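You operate a simulated robot arm through the tools that you are given. There is no shell and no other tool. Be economical: measure what you need, move in short steps, check, and stop when the job is done.

Carry out the task below with a simulated robot arm. There is one attempt and no reset: what you move stays moved.

Task
Fit the blue card's coil on the low plate's stem, plug in the red plug and test the lamp.
Fine: volts off while fitting, on till the lamp lights, off at the end.

Only the result counts: the job must be done as asked and must still hold three seconds after the hand-in. Knocking over, shifting, dropping, spilling or breaking anything else fails it.

Robot
A 7-joint arm with a two-finger parallel gripper, fixed in place. Base frame: the origin is at the foot of the arm, x ahead of it, y to its left, z up. Units: m, rad, N and s.
Its first joint turns from -1.152 to 1.152 rad. Payload 2.6 kg.
Tool frame: the origin (TCP) lies between the finger pads and is the grasp point; the fingertips stand 0.03 m ahead of it; z points along the fingers, y is the line along which they close. Largest opening 0.094 m; finger width 0.028, thickness 0.01; the body of the gripper, 0.05 by 0.096 m, starts 0.055 m behind the TCP.
Orientation is that of the tool frame in the base frame, as a unit quaternion [x, y, z, w]. With the fingers straight down and closing along the base's y, the tool's x points along the base's -x, its y along +y and its z along -z.

Tools
- The arm moves only by the tool move_arm. Its argument "steps" is a list of rows, each a list of 3 entries, a list of its own where there are three numbers: the gripper command, from -1 (fully open) to 1 (shut), values between in proportion, then the shift along the tool's x, y, z in m, then the turn, a rotation vector about the tool's x, y, z in rad. In form: [[jaw, [tx, ty, tz], [rx, ry, rz]], ...]. A call has 1 to 20 rows; each row is the pose to reach, as a shift and turn from the pose commanded when the call began, along the tool's axes at that moment. A row lasts 0.2 s, in which the tool goes at most 0.05 m and 0.15 rad; a call with a longer step from one row to the next is refused whole, and so is a gripper value outside its range. Where a pose cannot be reached the arm comes as near as it can. A force on the tool above 40 N (or 10 N above the force at the start of the call, whichever is more), or a blocked arm, ends the call early, and 0.2 s more pass. The fingers move at their own pace (about 0.072 m/s each) and stop on an object; they squeeze with about 25 N. The grip force told is the motor's: it shows also when the fingers shut on nothing. Time passes only in rows, and 0.2 s behind the last, so rows that repeat a pose let the fingers close. It gives the time, the measured TCP pose, the force on the tool (base axes), the opening and the grip force at its end, in the units of the frame above (readings bear some noise), and new pictures: "views" is both (left out), scene, wrist or none.
- Cameras (640 x 400 px; columns grow to the right, rows downward): "scene" is fixed at [0.0347, 0.4298, 0.5653]; the picture's right is [-0.78, -0.62, 0.00], its down [-0.34, 0.43, -0.84] and it looks along [0.52, -0.65, -0.55] (base axes); focal length 292 px, centre (320, 200). "wrist" rides on the gripper at [-0.037, 0, -0.058] in the tool frame; the picture's right is [0.00, -1.00, 0.00], its down [0.97, 0.00, -0.24] and it looks along [0.24, 0.00, 0.97] (tool axes); focal length 218 px, centre (320, 200).
- locate(camera, pixels): for up to 12 pixels [column, row] of the newest picture of that camera ("zoom" is the newest enlarged one), the place [x, y, z] in the base frame of the surface seen there, good to about 0.003 m. No time passes.
- close_up(camera, box): a new picture of the part [left, top, right, bottom] of that camera's present view, enlarged. No time passes.
- job_done(): hands the job in; it is judged then, once.

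Go step by step. Measure first, check grasps and placings, and put right what went wrong. The budget is 80 turns and 120 pictures, counting those below and the enlarged ones. Unless the task says otherwise, let go and move clear before handing in, and close with one line.

The tools are called after ">>>" as name(argument=value, ...) on one line, values as JSON. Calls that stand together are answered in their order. move_arm: Moves the arm, as the interface text tells. Its arguments: {"type":"object","properties":{"steps":{"type":"array","items":{"type":"array"}},"views":{"type":"string","enum":["both","scene","wrist","none"]}},"required":["steps"]} The other tools are called the same way: locate (camera, pixels) gives the place of the surface under pixels of a picture; close_up (camera, box) takes an enlarged picture of a part of a camera's view; job_done () hands the job in.

At the start:

```text
clock: 0.0
tool_pos: [0.3632, -0.0803, 0.4156]
tcp_rot: [0.0, 1.0, 0.001, -0.001]
force: [-0.8, 0.2, -0.5]
width: 0.0943
finger_force: 0.1
```

scene: 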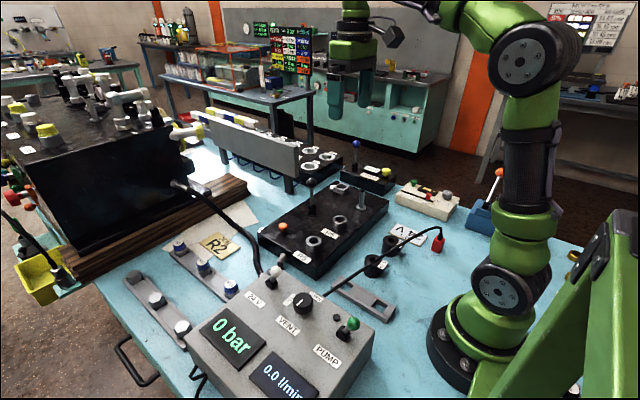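
wrist: 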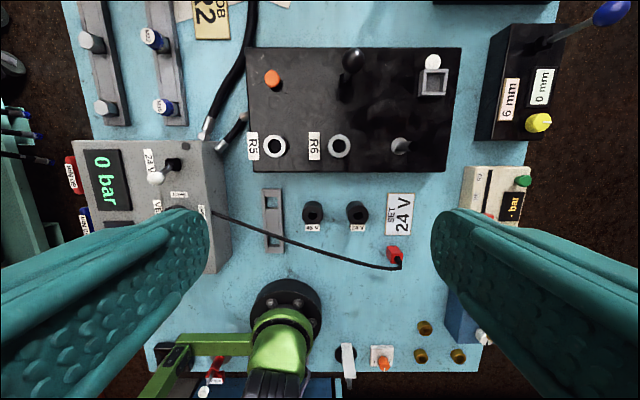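

The pictures show a black plate with stems, two coils (cylinders near wrist px 313,212 and 357,212), a red plug (395,255) and a control box. I'll enlarge several parts to read the labels.

>>> close_up(camera="wrist", box=[240, 40, 460, 178])

>>> close_up(camera="wrist", box=[220, 170, 440, 300])

>>> close_up(camera="scene", box=[240, 130, 460, 290])

>>> close_up(camera="scene", box=[180, 240, 400, 398])

>>> close_up(camera="scene", box=[240, 10, 330, 80])

>>> close_up(camera="scene", box=[530, 0, 640, 60])

>>> close_up(camera="wrist", box=[60, 130, 240, 280])

```text
2.90 times, centred on (350, 109) of wrist
```

zoom: 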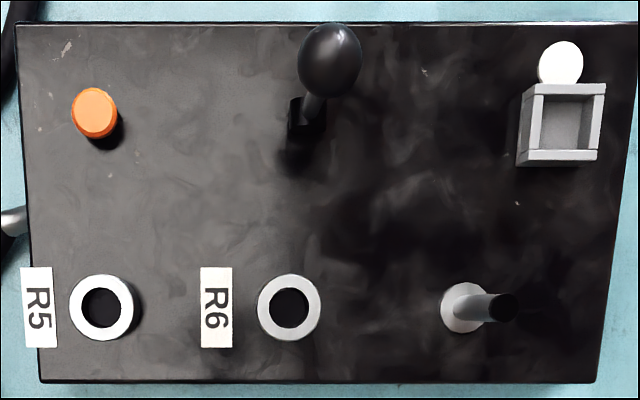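

```text
2.91 times, centred on (330, 235) of wrist
```

zoom: 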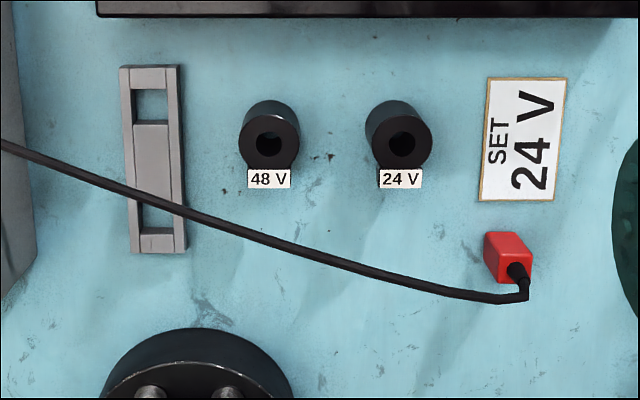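

```text
2.50 times, centred on (350, 210) of scene
```

zoom: 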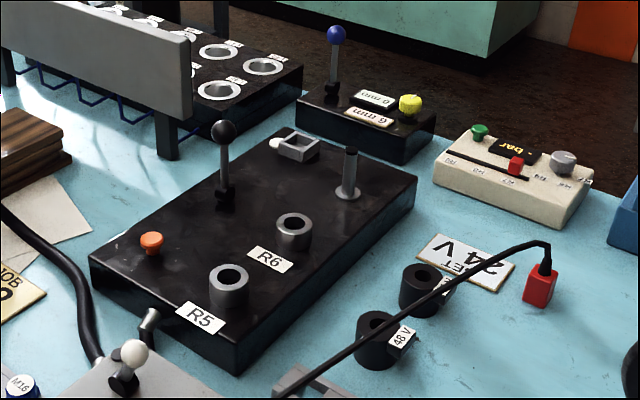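

```text
2.53 times, centred on (290, 319) of scene
```

zoom: 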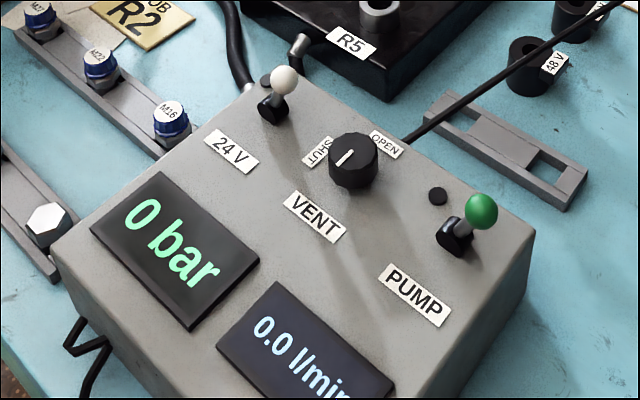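

```text
5.71 times, centred on (285, 45) of scene
```

zoom: 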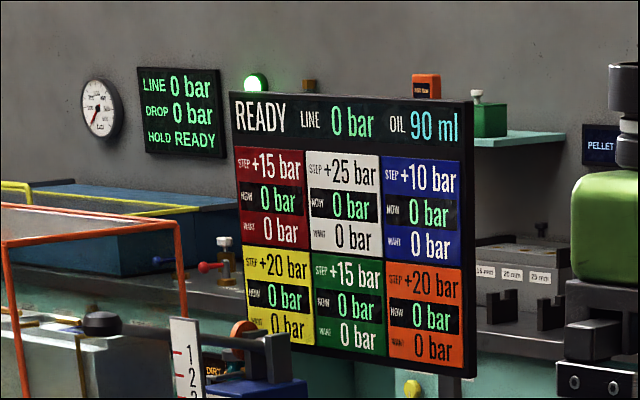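

```text
5.82 times, centred on (585, 30) of scene
```

zoom: 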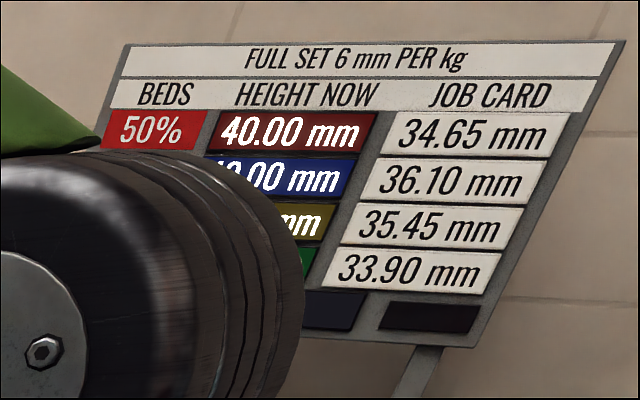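

```text
2.67 times, centred on (150, 205) of wrist
```

zoom: 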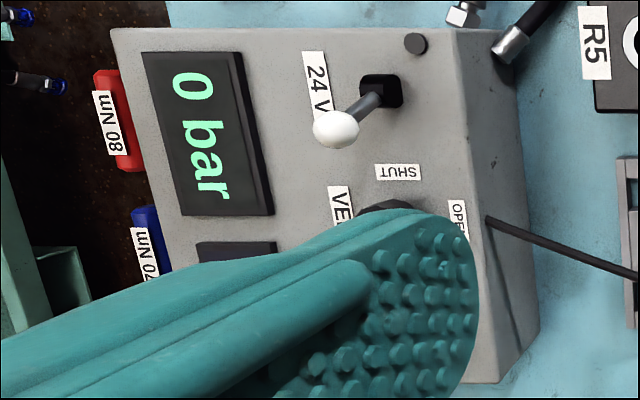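

The 24 V and 48 V coils, the grey square socket with a white lamp and the 24 V switch are clear. I still need to find the "blue card" and whatever it names, so I'll look at the rest of the view.

>>> close_up(camera="scene", box=[0, 0, 160, 100])

>>> close_up(camera="scene", box=[0, 90, 260, 290])

>>> close_up(camera="scene", box=[400, 150, 640, 300])

>>> close_up(camera="scene", box=[130, 0, 460, 180])

>>> close_up(camera="wrist", box=[60, 0, 320, 130])

>>> close_up(camera="wrist", box=[420, 0, 640, 220])

>>> close_up(camera="wrist", box=[140, 270, 540, 400])

>>> locate(camera="wrist", pixels=[[313, 207], [357, 207], [400, 146], [432, 85], [432, 62], [395, 255], [155, 178], [172, 163], [272, 146], [340, 146], [260, 60], [440, 160]])

```text
4.00 times, centred on (80, 50) of scene
```

zoom: 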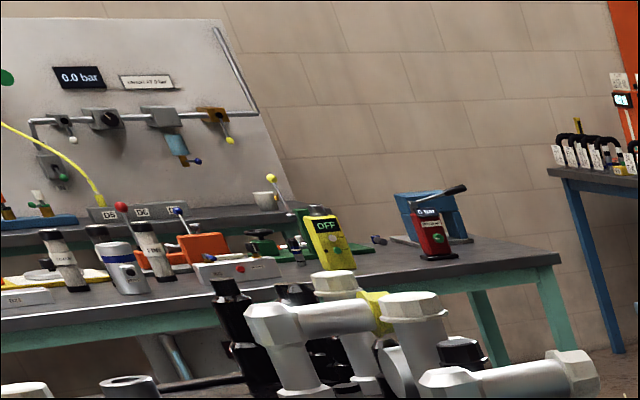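

```text
2.00 times, centred on (130, 190) of scene
```

zoom: 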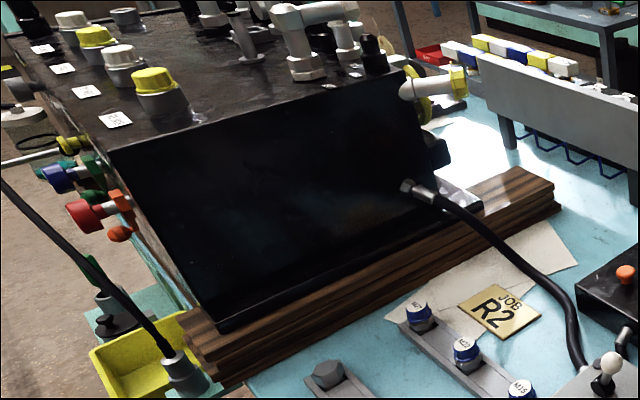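

```text
2.67 times, centred on (520, 225) of scene
```

zoom: 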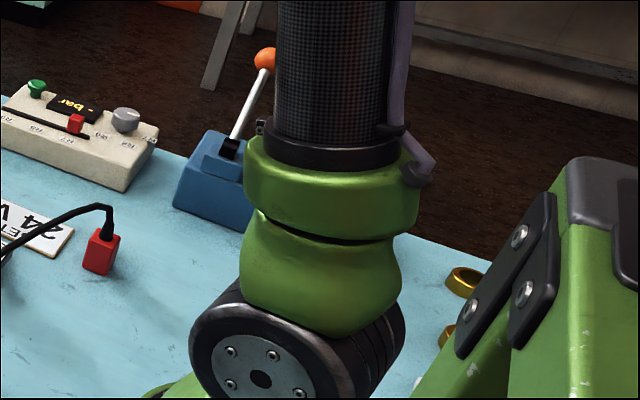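

```text
1.94 times, centred on (295, 90) of scene
```

zoom: 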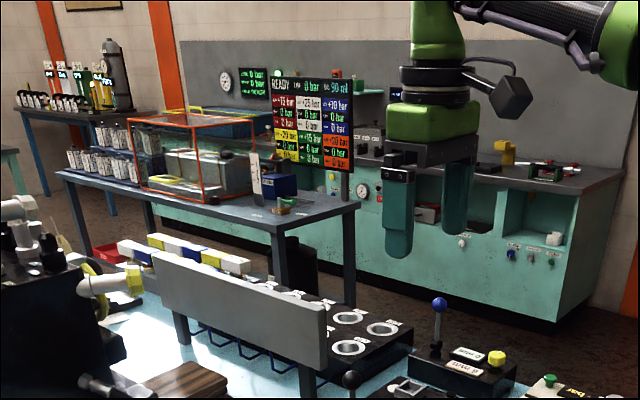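

```text
2.46 times, centred on (190, 65) of wrist
```

zoom: 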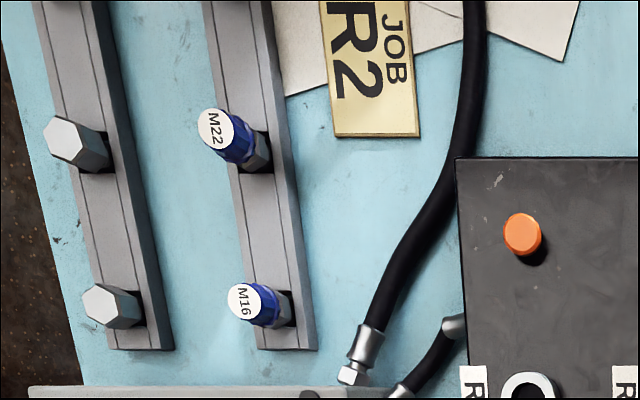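

```text
1.82 times, centred on (530, 110) of wrist
```

zoom: 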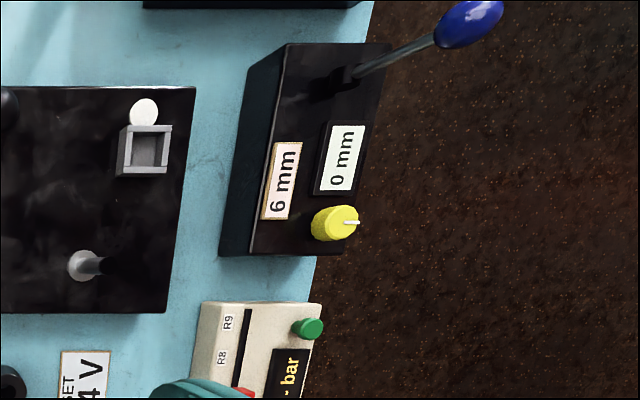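

```text
1.60 times, centred on (340, 335) of wrist
```

zoom: 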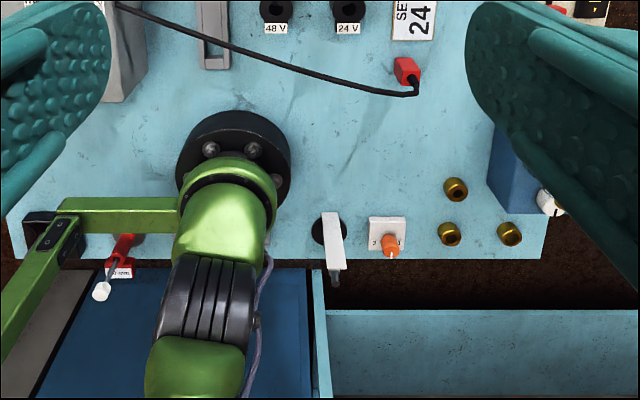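

```text
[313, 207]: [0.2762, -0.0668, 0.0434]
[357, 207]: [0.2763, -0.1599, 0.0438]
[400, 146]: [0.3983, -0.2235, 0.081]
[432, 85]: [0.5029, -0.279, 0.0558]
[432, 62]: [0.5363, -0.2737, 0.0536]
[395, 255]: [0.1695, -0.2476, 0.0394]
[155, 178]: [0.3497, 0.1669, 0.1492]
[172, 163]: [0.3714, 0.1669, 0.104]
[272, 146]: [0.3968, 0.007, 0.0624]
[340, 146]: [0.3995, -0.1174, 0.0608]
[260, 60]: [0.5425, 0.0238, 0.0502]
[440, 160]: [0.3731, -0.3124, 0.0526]
```

The blue card isn't found yet; below the table edge (wrist bottom, 250,385) there is a lower level. I'll measure the table and that level, and zoom in there.

>>> locate(camera="wrist", pixels=[[330, 260], [240, 385], [400, 370], [190, 370], [347, 375], [382, 362], [590, 350], [500, 300], [20, 200], [560, 150], [400, 215], [272, 220]])

>>> close_up(camera="wrist", box=[140, 330, 260, 400])

>>> close_up(camera="wrist", box=[0, 40, 100, 220])

>>> close_up(camera="scene", box=[0, 160, 100, 300])

>>> close_up(camera="scene", box=[480, 0, 640, 110])

```text
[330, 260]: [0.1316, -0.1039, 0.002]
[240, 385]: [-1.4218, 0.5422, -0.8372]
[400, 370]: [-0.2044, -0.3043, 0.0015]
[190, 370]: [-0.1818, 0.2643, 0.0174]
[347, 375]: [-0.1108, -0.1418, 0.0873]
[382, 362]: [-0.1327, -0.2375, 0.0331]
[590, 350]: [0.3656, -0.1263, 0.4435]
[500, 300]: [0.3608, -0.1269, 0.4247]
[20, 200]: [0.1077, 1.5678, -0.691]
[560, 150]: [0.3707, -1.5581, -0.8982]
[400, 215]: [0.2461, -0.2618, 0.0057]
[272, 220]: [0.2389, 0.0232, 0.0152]
```

```text
5.33 times, centred on (200, 365) of wrist
```

zoom: 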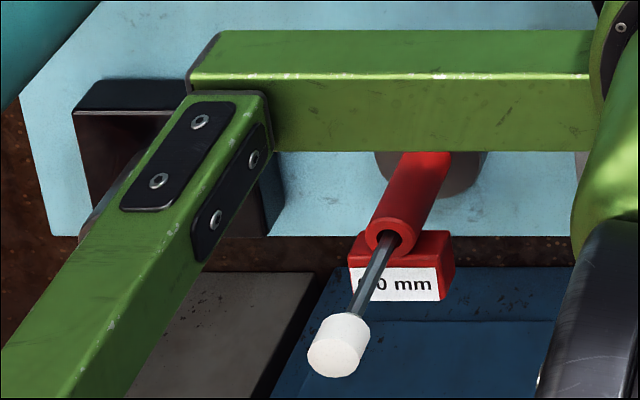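

```text
2.22 times, centred on (50, 130) of wrist
```

zoom: 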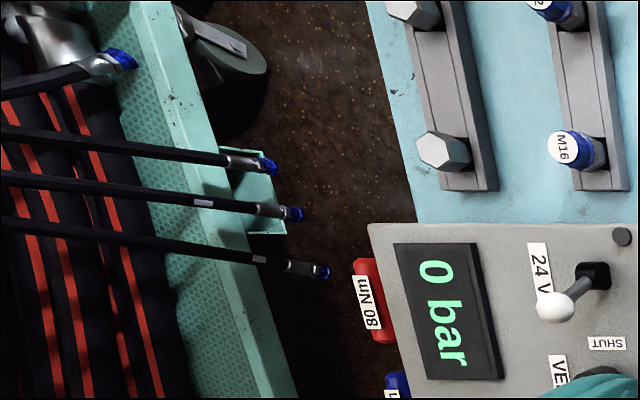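

```text
2.86 times, centred on (50, 230) of scene
```

zoom: 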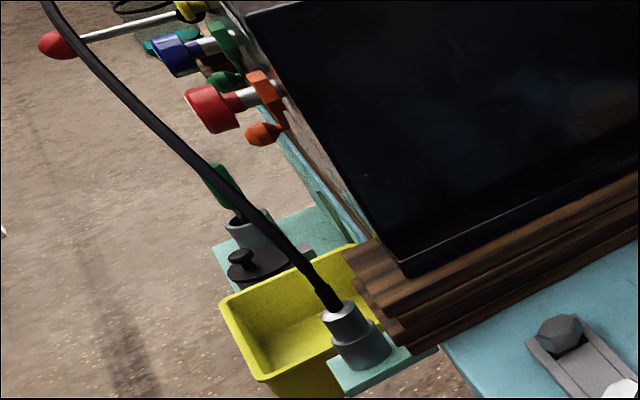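

```text
3.64 times, centred on (560, 55) of scene
```

zoom: 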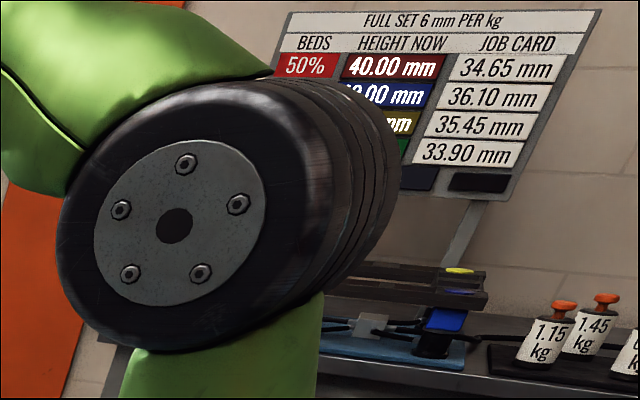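

The table top is at z≈0, with coils at (0.276,-0.067) and (0.276,-0.160), and no blue card in sight so far. I'll tilt the wrist up to look ahead over the back of the table.

>>> move_arm(steps=[[-1, [0, 0, 0], [0, -0.15, 0]], [-1, [0, 0, 0], [0, -0.3, 0]], [-1, [0, 0, 0], [0, -0.45, 0]], [-1, [0, 0, 0], [0, -0.6, 0]], [-1, [0, 0, 0], [0, -0.75, 0]], [-1, [0, 0, 0], [0, -0.9, 0]], [-1, [0, 0, 0], [0, -0.9, 0]]])

```text
clock: 1.6
tool_pos: [0.3619, -0.0794, 0.414]
tcp_rot: [0.0, 0.9, 0.001, 0.436]
force: [0.4, 0.8, 0.1]
width: 0.094
finger_force: 0.1
```

scene: 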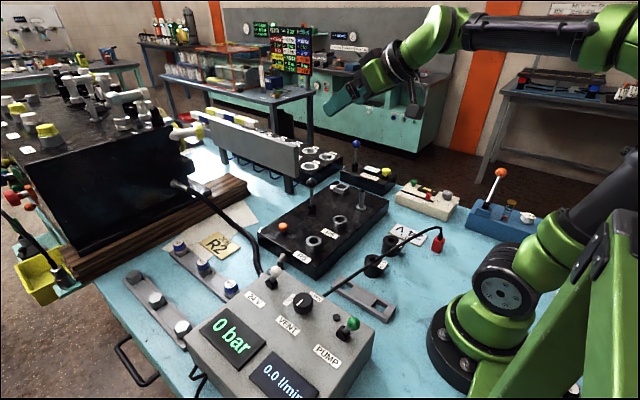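
wrist: 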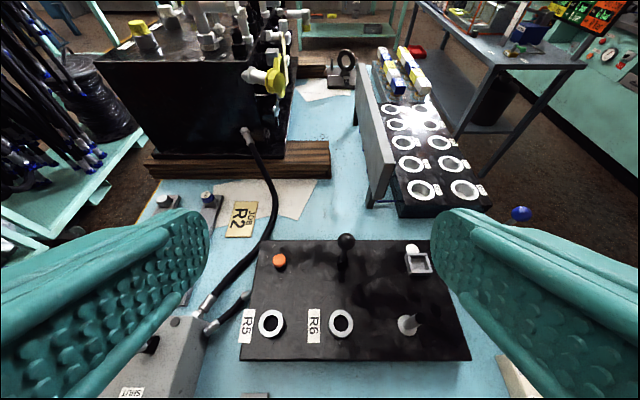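

A back rack with coloured blocks (400,75) and a high unit are now visible. I'll zoom on them to look for a blue card, and also look at the right side of the scene now cleared.

>>> close_up(camera="wrist", box=[280, 20, 500, 220])

>>> close_up(camera="wrist", box=[400, 0, 640, 150])

>>> close_up(camera="scene", box=[480, 0, 640, 130])

>>> close_up(camera="scene", box=[310, 10, 480, 140])

>>> close_up(camera="scene", box=[390, 160, 550, 260])

>>> close_up(camera="wrist", box=[90, 0, 310, 160])

```text
2.00 times, centred on (390, 120) of wrist
```

zoom: 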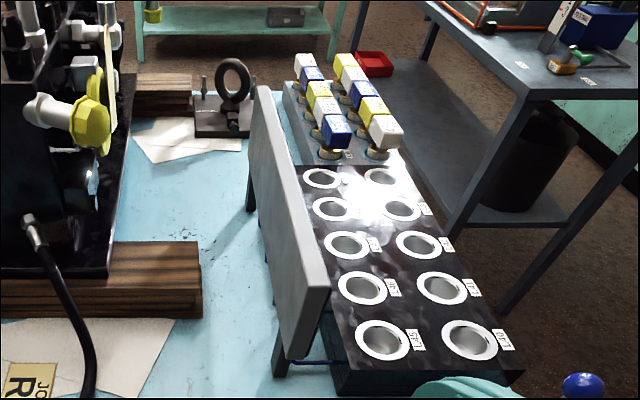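

```text
2.67 times, centred on (520, 75) of wrist
```

zoom: 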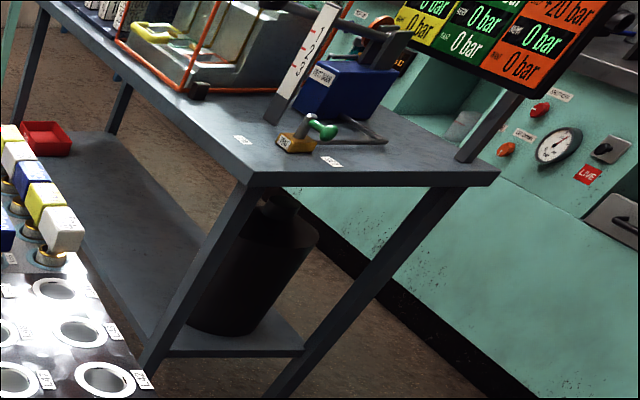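

```text
3.08 times, centred on (560, 65) of scene
```

zoom: 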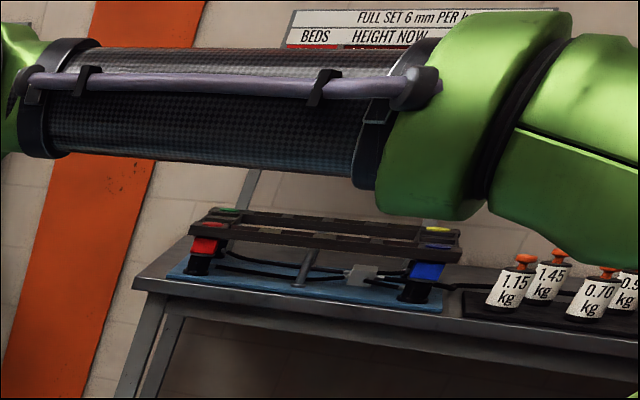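

```text
3.08 times, centred on (395, 75) of scene
```

zoom: 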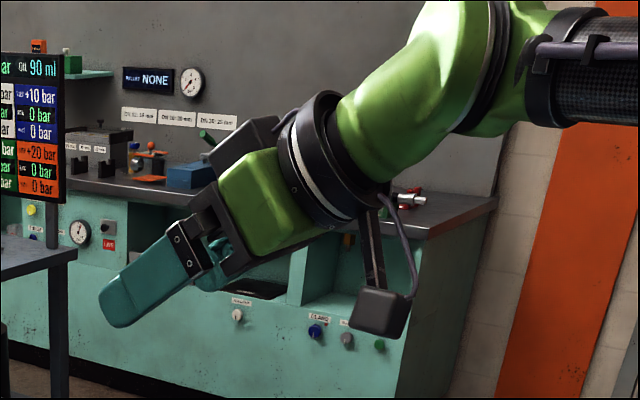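

```text
4.00 times, centred on (470, 210) of scene
```

zoom: 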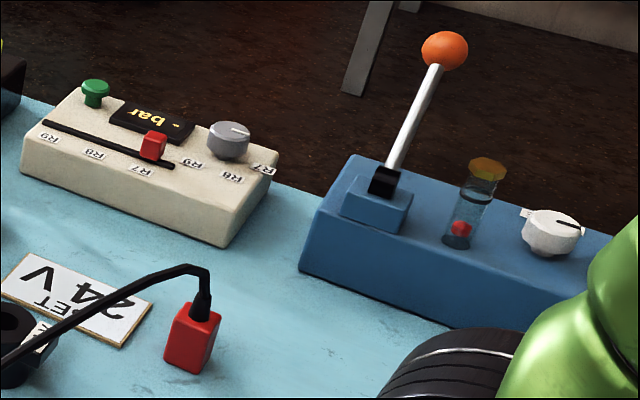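

```text
2.50 times, centred on (200, 80) of wrist
```

zoom: 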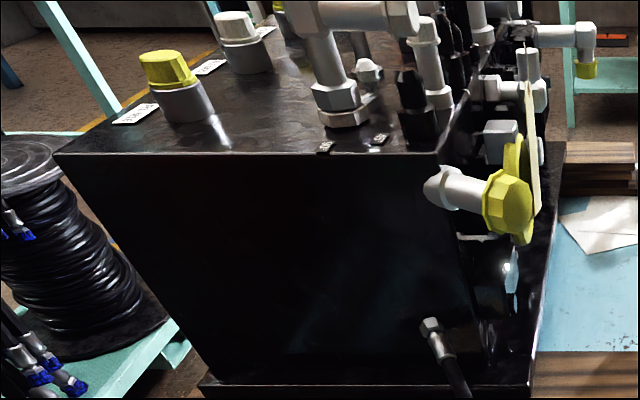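

No separate blue card is visible ahead. I'll go back to straight down and shift over the SET card to judge its colour.

>>> move_arm(steps=[[-1, [0, 0, 0], [0, 0.15, 0]], [-1, [0, 0, 0], [0, 0.3, 0]], [-1, [0, 0, 0], [0, 0.45, 0]], [-1, [0, 0, 0], [0, 0.6, 0]], [-1, [0, 0, 0], [0, 0.75, 0]], [-1, [0, 0, 0], [0, 0.9, 0]], [-1, [0, 0, 0], [0, 0.9, 0]]], views="none")

>>> move_arm(steps=[[-1, [0, -0.03, 0.04], [0, 0, 0]], [-1, [0, -0.06, 0.08], [0, 0, 0]], [-1, [0, -0.09, 0.12], [0, 0, 0]], [-1, [0, -0.11, 0.16], [0, 0, 0]], [-1, [0, -0.11, 0.16], [0, 0, 0]]], views="wrist")

```text
clock: 3.2
tool_pos: [0.3632, -0.0813, 0.4164]
tcp_rot: [-0.001, 1.0, 0.0, 0.0]
force: [-0.1, -0.8, 0.5]
width: 0.0942
finger_force: 0.0
```

```text
clock: 4.4
tool_pos: [0.3608, -0.1924, 0.2559]
tcp_rot: [0.001, 1.0, 0.0, -0.001]
force: [-0.2, -0.2, -1.0]
width: 0.094
finger_force: 0.1
```

wrist: 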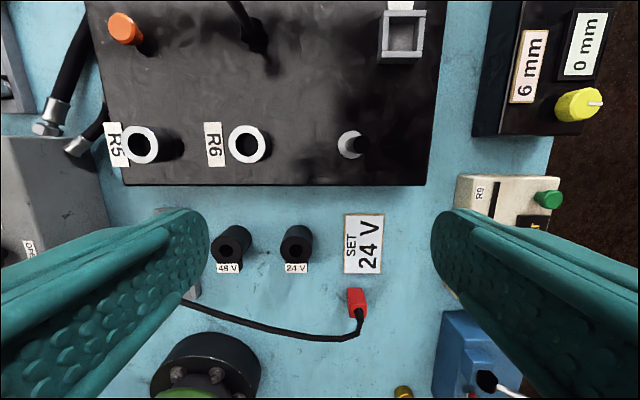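

>>> close_up(camera="wrist", box=[200, 200, 400, 320])

>>> close_up(camera="wrist", box=[320, 0, 440, 75])

>>> locate(camera="wrist", pixels=[[230, 232], [296, 232], [350, 145], [342, 145], [382, 30], [424, 30], [404, 10], [404, 56], [356, 300], [350, 310], [364, 310], [362, 292]])

```text
3.20 times, centred on (300, 260) of wrist
```

zoom: 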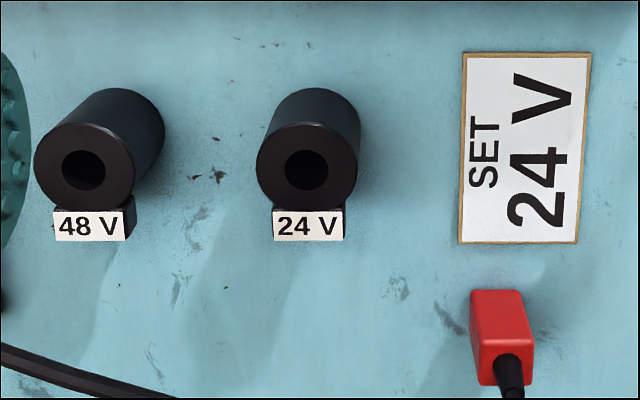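

```text
5.33 times, centred on (380, 38) of wrist
```

zoom: 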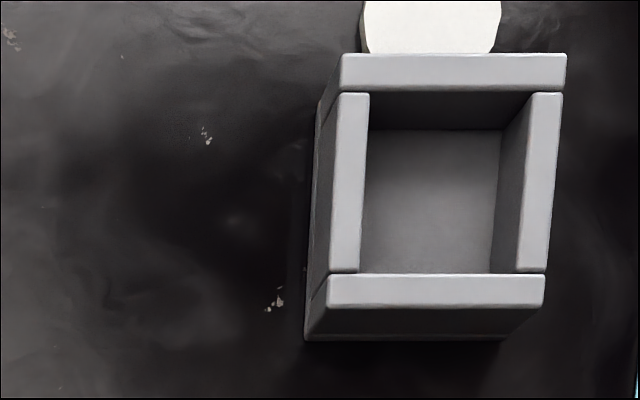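

```text
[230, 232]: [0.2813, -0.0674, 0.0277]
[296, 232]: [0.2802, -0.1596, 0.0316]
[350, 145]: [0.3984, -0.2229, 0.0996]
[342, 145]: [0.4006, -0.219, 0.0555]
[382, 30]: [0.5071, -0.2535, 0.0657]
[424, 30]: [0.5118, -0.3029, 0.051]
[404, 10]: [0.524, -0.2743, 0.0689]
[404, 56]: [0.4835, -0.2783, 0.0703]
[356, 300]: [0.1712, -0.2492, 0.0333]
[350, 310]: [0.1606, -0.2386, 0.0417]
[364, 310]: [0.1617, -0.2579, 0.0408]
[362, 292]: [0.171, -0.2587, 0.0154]
```

The SET 24 V card is white, so a blue one may lie somewhere still hidden (fingers, arm, blocks). I'll look backward toward the base and to the left side.

>>> move_arm(steps=[[-1, [0, 0.04, -0.03], [0, 0.15, 0]], [-1, [0, 0.08, -0.06], [0, 0.3, 0]], [-1, [0, 0.12, -0.1], [0, 0.45, 0]], [-1, [0, 0.15, -0.13], [0, 0.6, 0]], [-1, [0, 0.18, -0.16], [0, 0.7, 0]], [-1, [0, 0.18, -0.16], [0, 0.7, 0]]])

```text
refused: row 3 steps farther than a row can; nothing moved
```

>>> move_arm(steps=[[-1, [0, 0.03, -0.03], [0, 0.14, 0]], [-1, [0, 0.06, -0.06], [0, 0.28, 0]], [-1, [0, 0.09, -0.09], [0, 0.42, 0]], [-1, [0, 0.12, -0.12], [0, 0.56, 0]], [-1, [0, 0.15, -0.15], [0, 0.7, 0]], [-1, [0, 0.15, -0.15], [0, 0.7, 0]]])

```text
clock: 5.8
tool_pos: [0.2981, -0.0652, 0.3313]
tcp_rot: [0.0, 0.949, -0.003, -0.315]
force: [-0.3, -0.4, 0.0]
width: 0.094
finger_force: 0.0
out of reach, approached as far as the arm can: row 4, 5, 6
```

scene: 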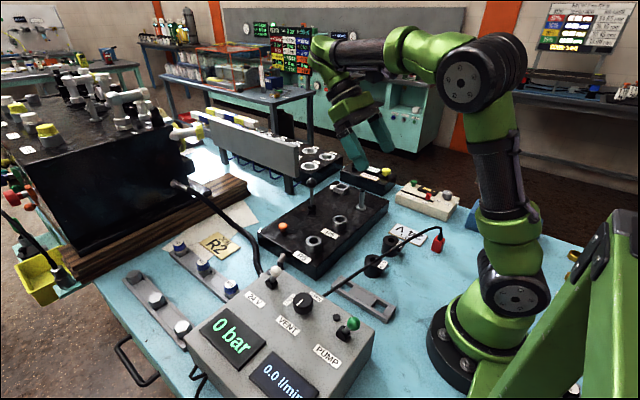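
wrist: 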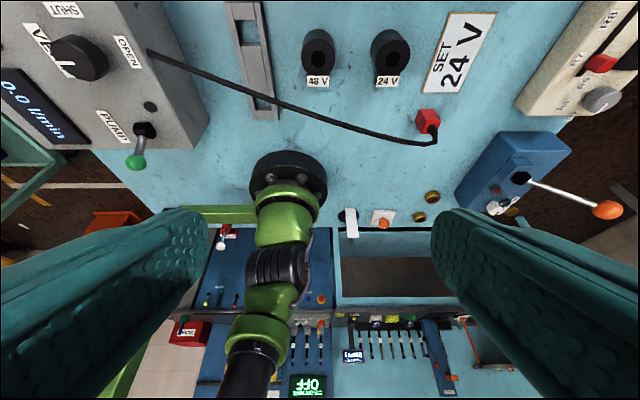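

Behind the base is another panel with a small blue card-like patch at (353,355). I'll zoom there and on the board at scene (580,30).

>>> close_up(camera="wrist", box=[270, 300, 450, 400])

>>> close_up(camera="wrist", box=[160, 210, 340, 320])

>>> close_up(camera="scene", box=[520, 0, 640, 70])

>>> close_up(camera="wrist", box=[410, 0, 490, 60])

```text
3.56 times, centred on (360, 350) of wrist
```

zoom: 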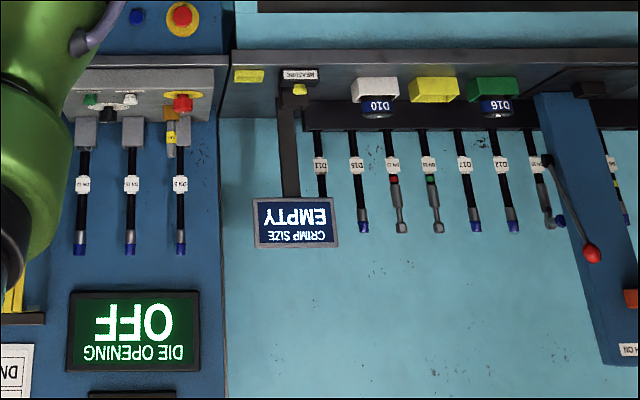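

```text
3.56 times, centred on (250, 265) of wrist
```

zoom: 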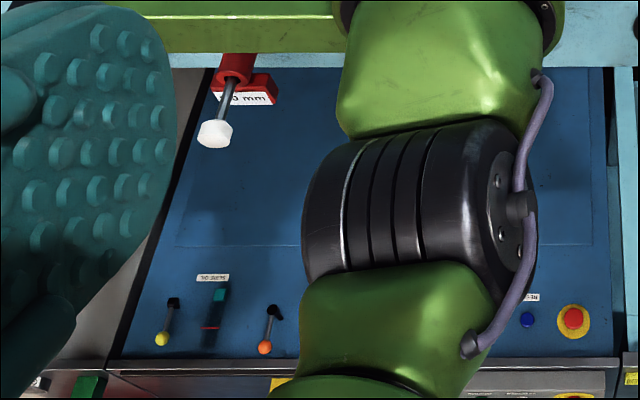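

```text
5.33 times, centred on (580, 35) of scene
```

zoom: 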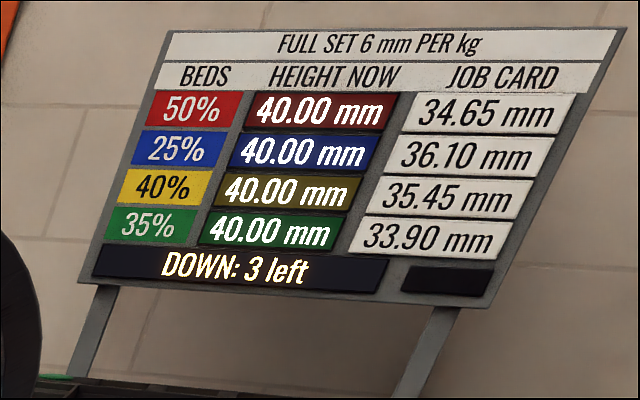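

```text
6.67 times, centred on (450, 30) of wrist
```

zoom: 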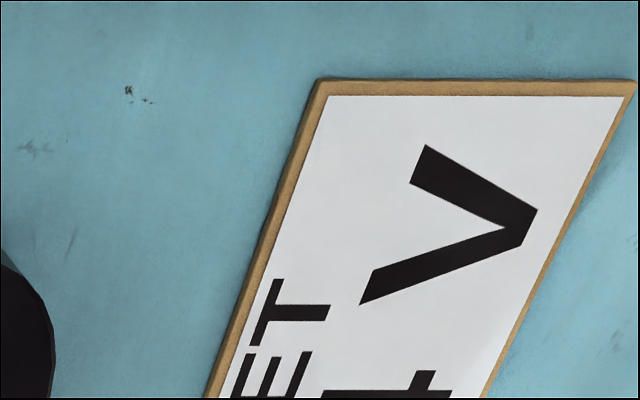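

Only the SET 24 V card names a voltage so far. One last check: the left-near corner of the table that the fingers hid.

>>> move_arm(steps=[[-1, [0, 0, 0], [0, -0.15, 0]], [-1, [0, 0, 0], [0, -0.3, 0]], [-1, [0, 0, 0], [0, -0.45, 0]], [-1, [0, 0, 0], [0, -0.6, 0]], [-1, [0, 0, 0], [0, -0.7, 0]], [-1, [0, 0, 0], [0, -0.7, 0]]], views="none")

>>> move_arm(steps=[[-1, [0, 0.04, -0.02], [0, 0, 0.14]], [-1, [0, 0.08, -0.04], [0, 0, 0.28]], [-1, [0, 0.12, -0.06], [0, 0, 0.42]], [-1, [0, 0.16, -0.07], [0, 0, 0.56]], [-1, [0, 0.2, -0.07], [0, 0, 0.7]], [-1, [0, 0.2, -0.07], [0, 0, 0.8]], [-1, [0, 0.2, -0.07], [0, 0, 0.8]]], views="wrist")

```text
clock: 7.2
tool_pos: [0.3026, -0.065, 0.3317]
tcp_rot: [-0.001, 1.0, -0.002, 0.03]
force: [-0.8, -0.2, 0.0]
width: 0.0939
finger_force: 0.1
```

```text
clock: 8.8
tool_pos: [0.2972, 0.1352, 0.3992]
tcp_rot: [0.388, 0.921, 0.01, 0.028]
force: [0.7, -0.4, -0.5]
width: 0.0939
finger_force: 0.1
```

wrist: 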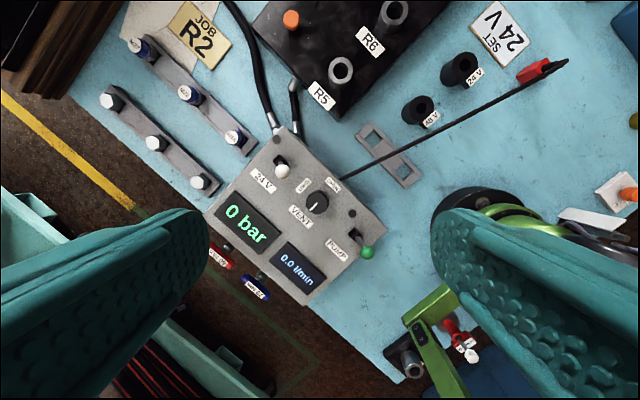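

The whole table is now seen and only one card gives a voltage (24 V), which also matches the 24 V switch. So I'll use the 24 V coil, and move above it for a closer measurement.

>>> move_arm(steps=[[-1, [-0.025, -0.027, 0.025], [0, 0, -0.1]], [-1, [-0.05, -0.054, 0.05], [0, 0, -0.2]], [-1, [-0.075, -0.082, 0.075], [0, 0, -0.3]], [-1, [-0.1, -0.109, 0.1], [0, 0, -0.4]], [-1, [-0.125, -0.136, 0.125], [0, 0, -0.5]], [-1, [-0.15, -0.164, 0.15], [0, 0, -0.6]], [-1, [-0.175, -0.19, 0.175], [0, 0, -0.7]], [-1, [-0.2, -0.218, 0.19], [0, 0, -0.8]], [-1, [-0.2, -0.218, 0.19], [0, 0, -0.8]]], views="none")

>>> move_arm(steps=[[-1, [0, 0, 0], [0, 0.06, 0]], [-1, [0, 0, 0], [0, 0.06, 0]]])

```text
clock: 10.8
tool_pos: [0.291, -0.1629, 0.2114]
tcp_rot: [-0.003, 1.0, -0.003, 0.029]
force: [-0.1, -0.1, -1.1]
width: 0.0942
finger_force: 0.1
```

```text
clock: 11.4
tool_pos: [0.2919, -0.1606, 0.2113]
tcp_rot: [-0.002, 1.0, -0.003, -0.001]
force: [-0.4, 0.8, 0.9]
width: 0.0939
finger_force: 0.1
```

scene: 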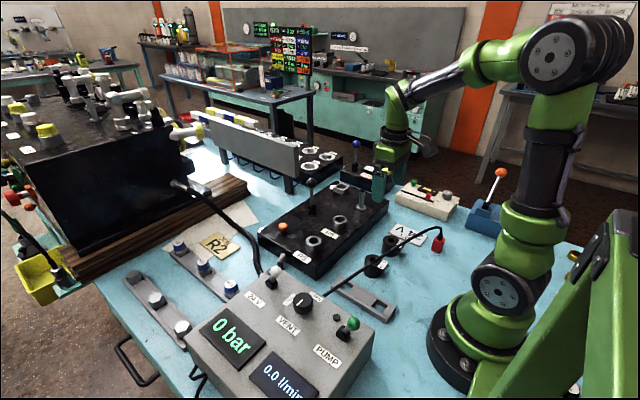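
wrist: 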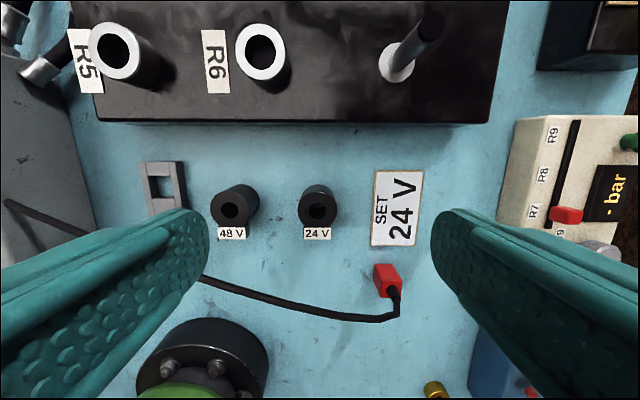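

The coil ring is at (318,208) and the stem at (397,62)-(432,25). I'll measure rims and heights at a higher zoom.

>>> close_up(camera="wrist", box=[280, 170, 360, 250])

>>> locate(camera="zoom", pixels=[[240, 290], [390, 290], [310, 375], [310, 245], [310, 310], [260, 290], [365, 290], [310, 240], [310, 150], [310, 410]])

>>> close_up(camera="wrist", box=[370, 0, 460, 90])

>>> close_up(camera="scene", box=[320, 170, 460, 280])

```text
5.00 times, centred on (320, 210) of wrist
```

zoom: 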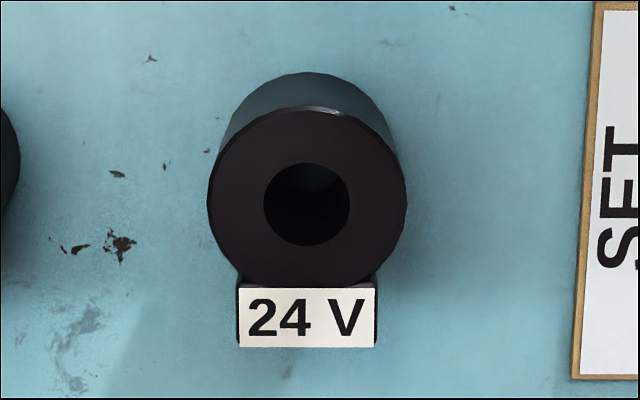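

```text
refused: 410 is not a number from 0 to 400
```

```text
4.44 times, centred on (415, 45) of wrist
```

zoom: 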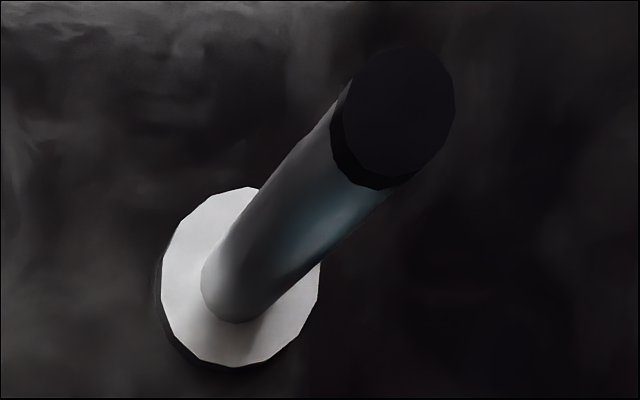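

```text
3.64 times, centred on (390, 225) of scene
```

zoom: 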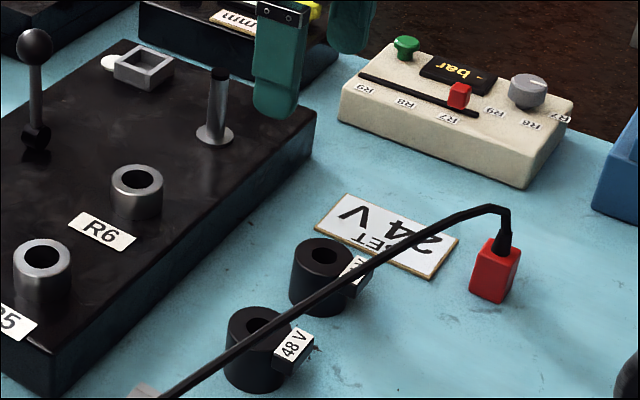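

>>> locate(camera="wrist", pixels=[[303, 210], [332, 210], [317, 224], [317, 197], [317, 233], [318, 180], [431, 26], [424, 26], [440, 26], [431, 15], [431, 36], [392, 72]])

>>> locate(camera="scene", pixels=[[368, 188], [363, 200], [367, 209], [376, 263], [391, 237], [387, 252], [435, 236], [437, 248], [349, 181], [340, 190], [330, 185], [341, 181]])

```text
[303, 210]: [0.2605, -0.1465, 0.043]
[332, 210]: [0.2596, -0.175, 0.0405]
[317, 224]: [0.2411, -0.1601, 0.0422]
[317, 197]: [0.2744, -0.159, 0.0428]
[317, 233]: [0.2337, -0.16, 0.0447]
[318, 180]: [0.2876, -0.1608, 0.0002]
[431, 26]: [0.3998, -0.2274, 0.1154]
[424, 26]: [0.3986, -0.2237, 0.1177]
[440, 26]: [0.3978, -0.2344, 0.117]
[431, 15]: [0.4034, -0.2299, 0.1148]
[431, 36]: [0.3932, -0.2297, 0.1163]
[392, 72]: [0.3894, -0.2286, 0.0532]
```

```text
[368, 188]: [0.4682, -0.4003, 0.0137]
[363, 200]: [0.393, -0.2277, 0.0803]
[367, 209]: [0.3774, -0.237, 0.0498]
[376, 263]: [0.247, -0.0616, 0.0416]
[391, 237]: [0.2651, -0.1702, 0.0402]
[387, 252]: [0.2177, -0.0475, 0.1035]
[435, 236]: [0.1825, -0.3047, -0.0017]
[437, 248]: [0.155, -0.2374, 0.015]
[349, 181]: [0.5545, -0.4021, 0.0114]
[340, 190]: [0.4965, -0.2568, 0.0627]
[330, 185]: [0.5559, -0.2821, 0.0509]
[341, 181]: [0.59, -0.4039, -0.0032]
```

Coil centre is about (0.261,-0.159), top 0.042; stem about (0.399,-0.228), top 0.116. I'll check the cable's height near the coil before going down.

>>> locate(camera="wrist", pixels=[[10, 205], [40, 220], [220, 285], [260, 299], [300, 310], [340, 318], [380, 318], [396, 300], [388, 280]])

>>> move_arm(steps=[[-1, [0.01, 0, 0.03], [0, 0, 0]], [-1, [0.02, 0.001, 0.06], [0, 0, 0]], [-1, [0.031, 0.0016, 0.09], [0, 0, 0]], [-1, [0.031, 0.0016, 0.09], [0, 0, 0]]])

```text
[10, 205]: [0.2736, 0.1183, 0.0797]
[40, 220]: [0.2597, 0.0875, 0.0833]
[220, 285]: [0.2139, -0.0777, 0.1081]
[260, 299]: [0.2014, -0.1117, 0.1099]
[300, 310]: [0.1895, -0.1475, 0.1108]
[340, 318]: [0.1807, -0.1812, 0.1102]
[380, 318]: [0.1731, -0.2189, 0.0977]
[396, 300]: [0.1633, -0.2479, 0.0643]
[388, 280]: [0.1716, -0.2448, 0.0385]
```

```text
clock: 12.4
tool_pos: [0.2613, -0.1605, 0.1219]
tcp_rot: [-0.002, 1.0, -0.003, -0.001]
force: [-0.2, 0.0, -0.2]
width: 0.0941
finger_force: 0.1
```

scene: 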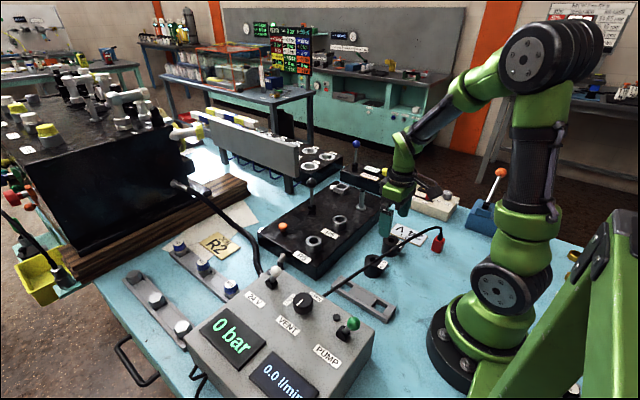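
wrist: 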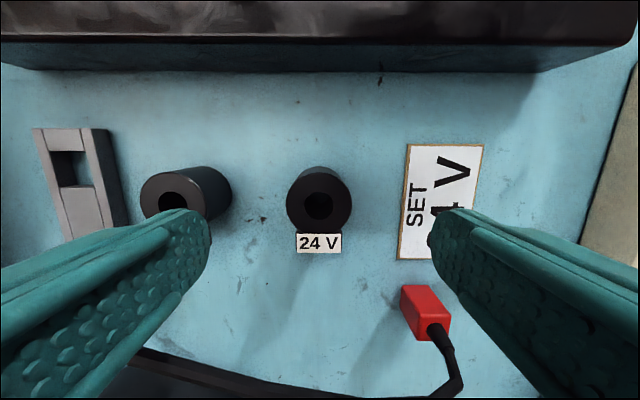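

Cable is at x≈0.2, clear of the fingers; the ring at (319,202) puts the coil at (0.263,-0.160). I'll partly close to 0.07, go down and grip.

>>> move_arm(steps=[[-0.49, [-0.0015, 0, 0], [0, 0, 0]], [-0.49, [-0.0015, 0, 0.03], [0, 0, 0]], [-0.49, [-0.0015, 0, 0.06], [0, 0, 0]], [-0.49, [-0.0015, 0, 0.075], [0, 0, 0]], [-0.49, [-0.0015, 0, 0.086], [0, 0, 0]], [-0.49, [-0.0015, 0, 0.086], [0, 0, 0]]])

```text
clock: 13.8
tool_pos: [0.2623, -0.1601, 0.0348]
tcp_rot: [-0.001, 1.0, -0.002, -0.001]
force: [-0.6, -0.9, -0.5]
width: 0.0699
finger_force: 0.0
```

scene: 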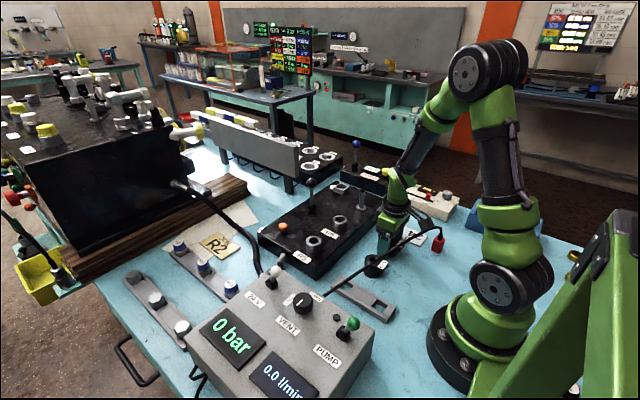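
wrist: 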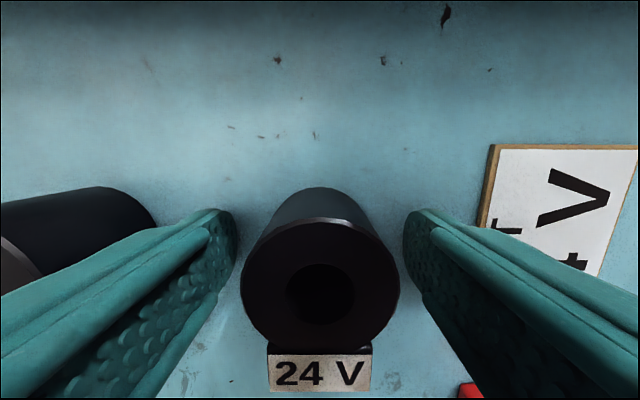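

The coil (bore at 320,294) sits centred between the fingers. Closing.

>>> move_arm(steps=[[0, [0, 0, 0], [0, 0, 0]], [0.5, [0, 0, 0], [0, 0, 0]], [1, [0, 0, 0], [0, 0, 0]], [1, [0, 0, 0], [0, 0, 0]], [1, [0, 0, 0], [0, 0, 0]]], views="none")

>>> move_arm(steps=[[1, [0, 0, -0.03], [0, 0, 0]], [1, [0, 0, -0.07], [0, 0, 0]], [1, [0, 0, -0.11], [0, 0, 0]], [1, [0, 0, -0.14], [0, 0, 0]], [1, [0, 0, -0.14], [0, 0, 0]]])

```text
clock: 15.0
tool_pos: [0.262, -0.16, 0.0355]
tcp_rot: [-0.001, 1.0, -0.003, -0.001]
force: [0.0, 0.2, 0.3]
width: 0.0481
finger_force: 25.1
```

```text
clock: 16.2
tool_pos: [0.263, -0.1583, 0.1743]
tcp_rot: [-0.002, 1.0, -0.003, -0.001]
force: [-0.1, 0.3, -0.5]
width: 0.0001
finger_force: 25.2
```

scene: 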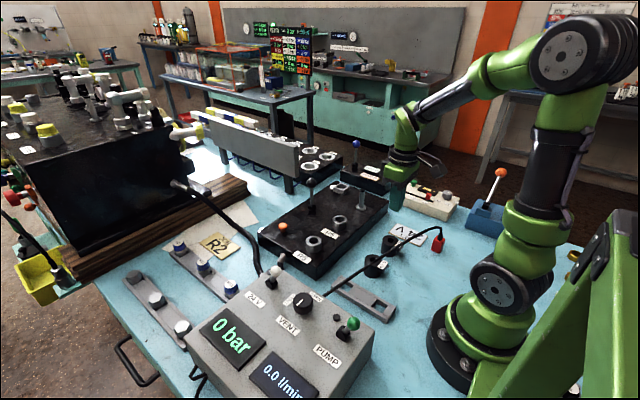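
wrist: 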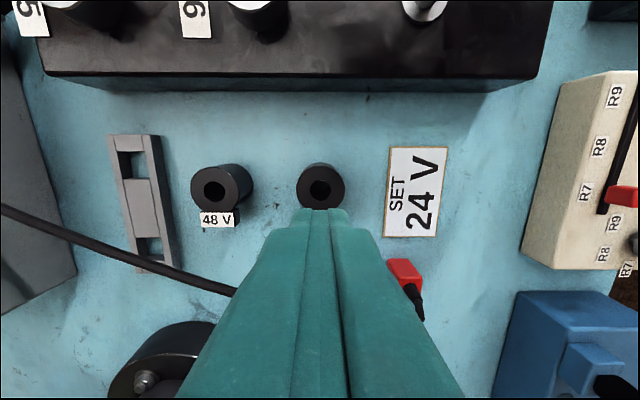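

The fingers slid off: the opening is 0, and the coil still stands in place at (320,188). I'll reopen, go lower and lift slowly, checking the grip.

>>> move_arm(steps=[[0, [0, 0, 0], [0, 0, 0]], [-0.5, [0, 0, 0], [0, 0, 0]], [-0.5, [0, 0, 0], [0, 0, 0]], [-0.5, [0, 0, 0.04], [0, 0, 0]], [-0.5, [0, 0, 0.08], [0, 0, 0]], [-0.5, [0, 0, 0.12], [0, 0, 0]], [-0.5, [0, 0, 0.135], [0, 0, 0]], [-0.5, [0, 0, 0.142], [0, 0, 0]], [-0.5, [0, 0, 0.142], [0, 0, 0]]], views="wrist")

```text
clock: 18.2
tool_pos: [0.2623, -0.158, 0.033]
tcp_rot: [-0.002, 1.0, -0.003, -0.001]
force: [0.9, -0.4, 0.6]
width: 0.0707
finger_force: 0.0
```

wrist: 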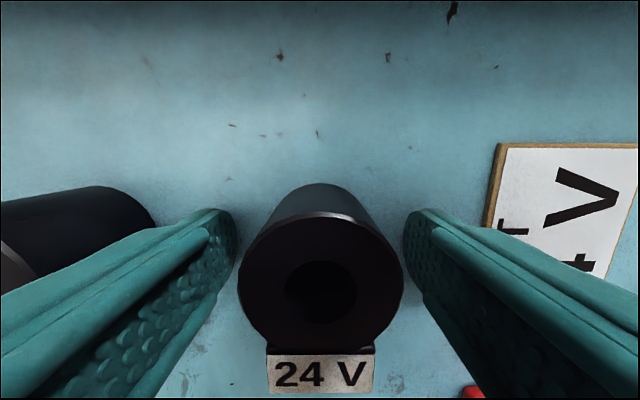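

The coil is again between the fingers (bore at 320,293). Closing and holding longer, then a slow 5 mm lift.

>>> move_arm(steps=[[1, [0.001, 0, 0], [0, 0, 0]], [1, [0.001, 0, 0], [0, 0, 0]], [1, [0.001, 0, 0], [0, 0, 0]], [1, [0.001, 0, 0], [0, 0, 0]], [1, [0.001, 0, 0], [0, 0, 0]], [1, [0.001, 0, 0], [0, 0, 0]]], views="wrist")

>>> move_arm(steps=[[1, [0, 0, -0.001], [0, 0, 0]], [1, [0, 0, -0.003], [0, 0, 0]], [1, [0, 0, -0.005], [0, 0, 0]], [1, [0, 0, -0.007], [0, 0, 0]], [1, [0, 0, -0.009], [0, 0, 0]], [1, [0, 0, -0.01], [0, 0, 0]]], views="wrist")

```text
clock: 19.6
tool_pos: [0.2604, -0.1595, 0.0336]
tcp_rot: [-0.002, 1.0, -0.003, -0.001]
force: [0.0, 0.2, 1.9]
width: 0.0482
finger_force: 24.8
```

wrist: 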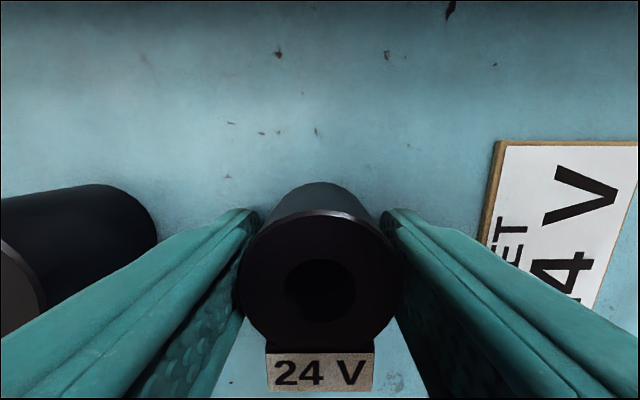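

```text
clock: 21.0
tool_pos: [0.2619, -0.1591, 0.0442]
tcp_rot: [-0.002, 1.0, -0.002, -0.001]
force: [-0.7, -0.1, -1.9]
width: 0.0479
finger_force: 24.8
```

wrist: 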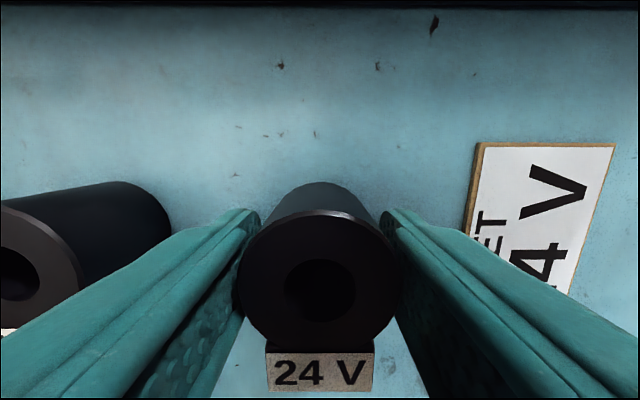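

The coil rose with the fingers (ground moved, bore stayed at 320,291), so it is held with its axis at the TCP. I'll lift slowly to z≈0.195.

>>> move_arm(steps=[[1, [0, 0, -0.005], [0, 0, 0]], [1, [0, 0, -0.015], [0, 0, 0]], [1, [0, 0, -0.03], [0, 0, 0]], [1, [0, 0, -0.045], [0, 0, 0]], [1, [0, 0, -0.06], [0, 0, 0]], [1, [0, 0, -0.075], [0, 0, 0]], [1, [0, 0, -0.09], [0, 0, 0]], [1, [0, 0, -0.105], [0, 0, 0]], [1, [0, 0, -0.12], [0, 0, 0]], [1, [0, 0, -0.135], [0, 0, 0]], [1, [0, 0, -0.145], [0, 0, 0]], [1, [0, 0, -0.15], [0, 0, 0]]], views="wrist")

```text
clock: 23.6
tool_pos: [0.2616, -0.1567, 0.193]
tcp_rot: [-0.002, 1.0, -0.003, -0.001]
force: [0.4, 1.0, -2.5]
width: 0.048
finger_force: 25.0
```

wrist: 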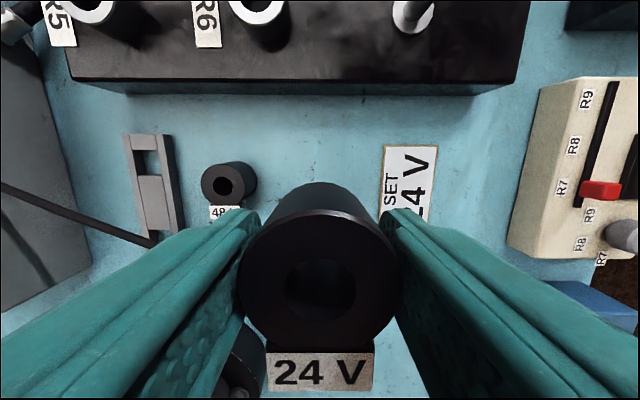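

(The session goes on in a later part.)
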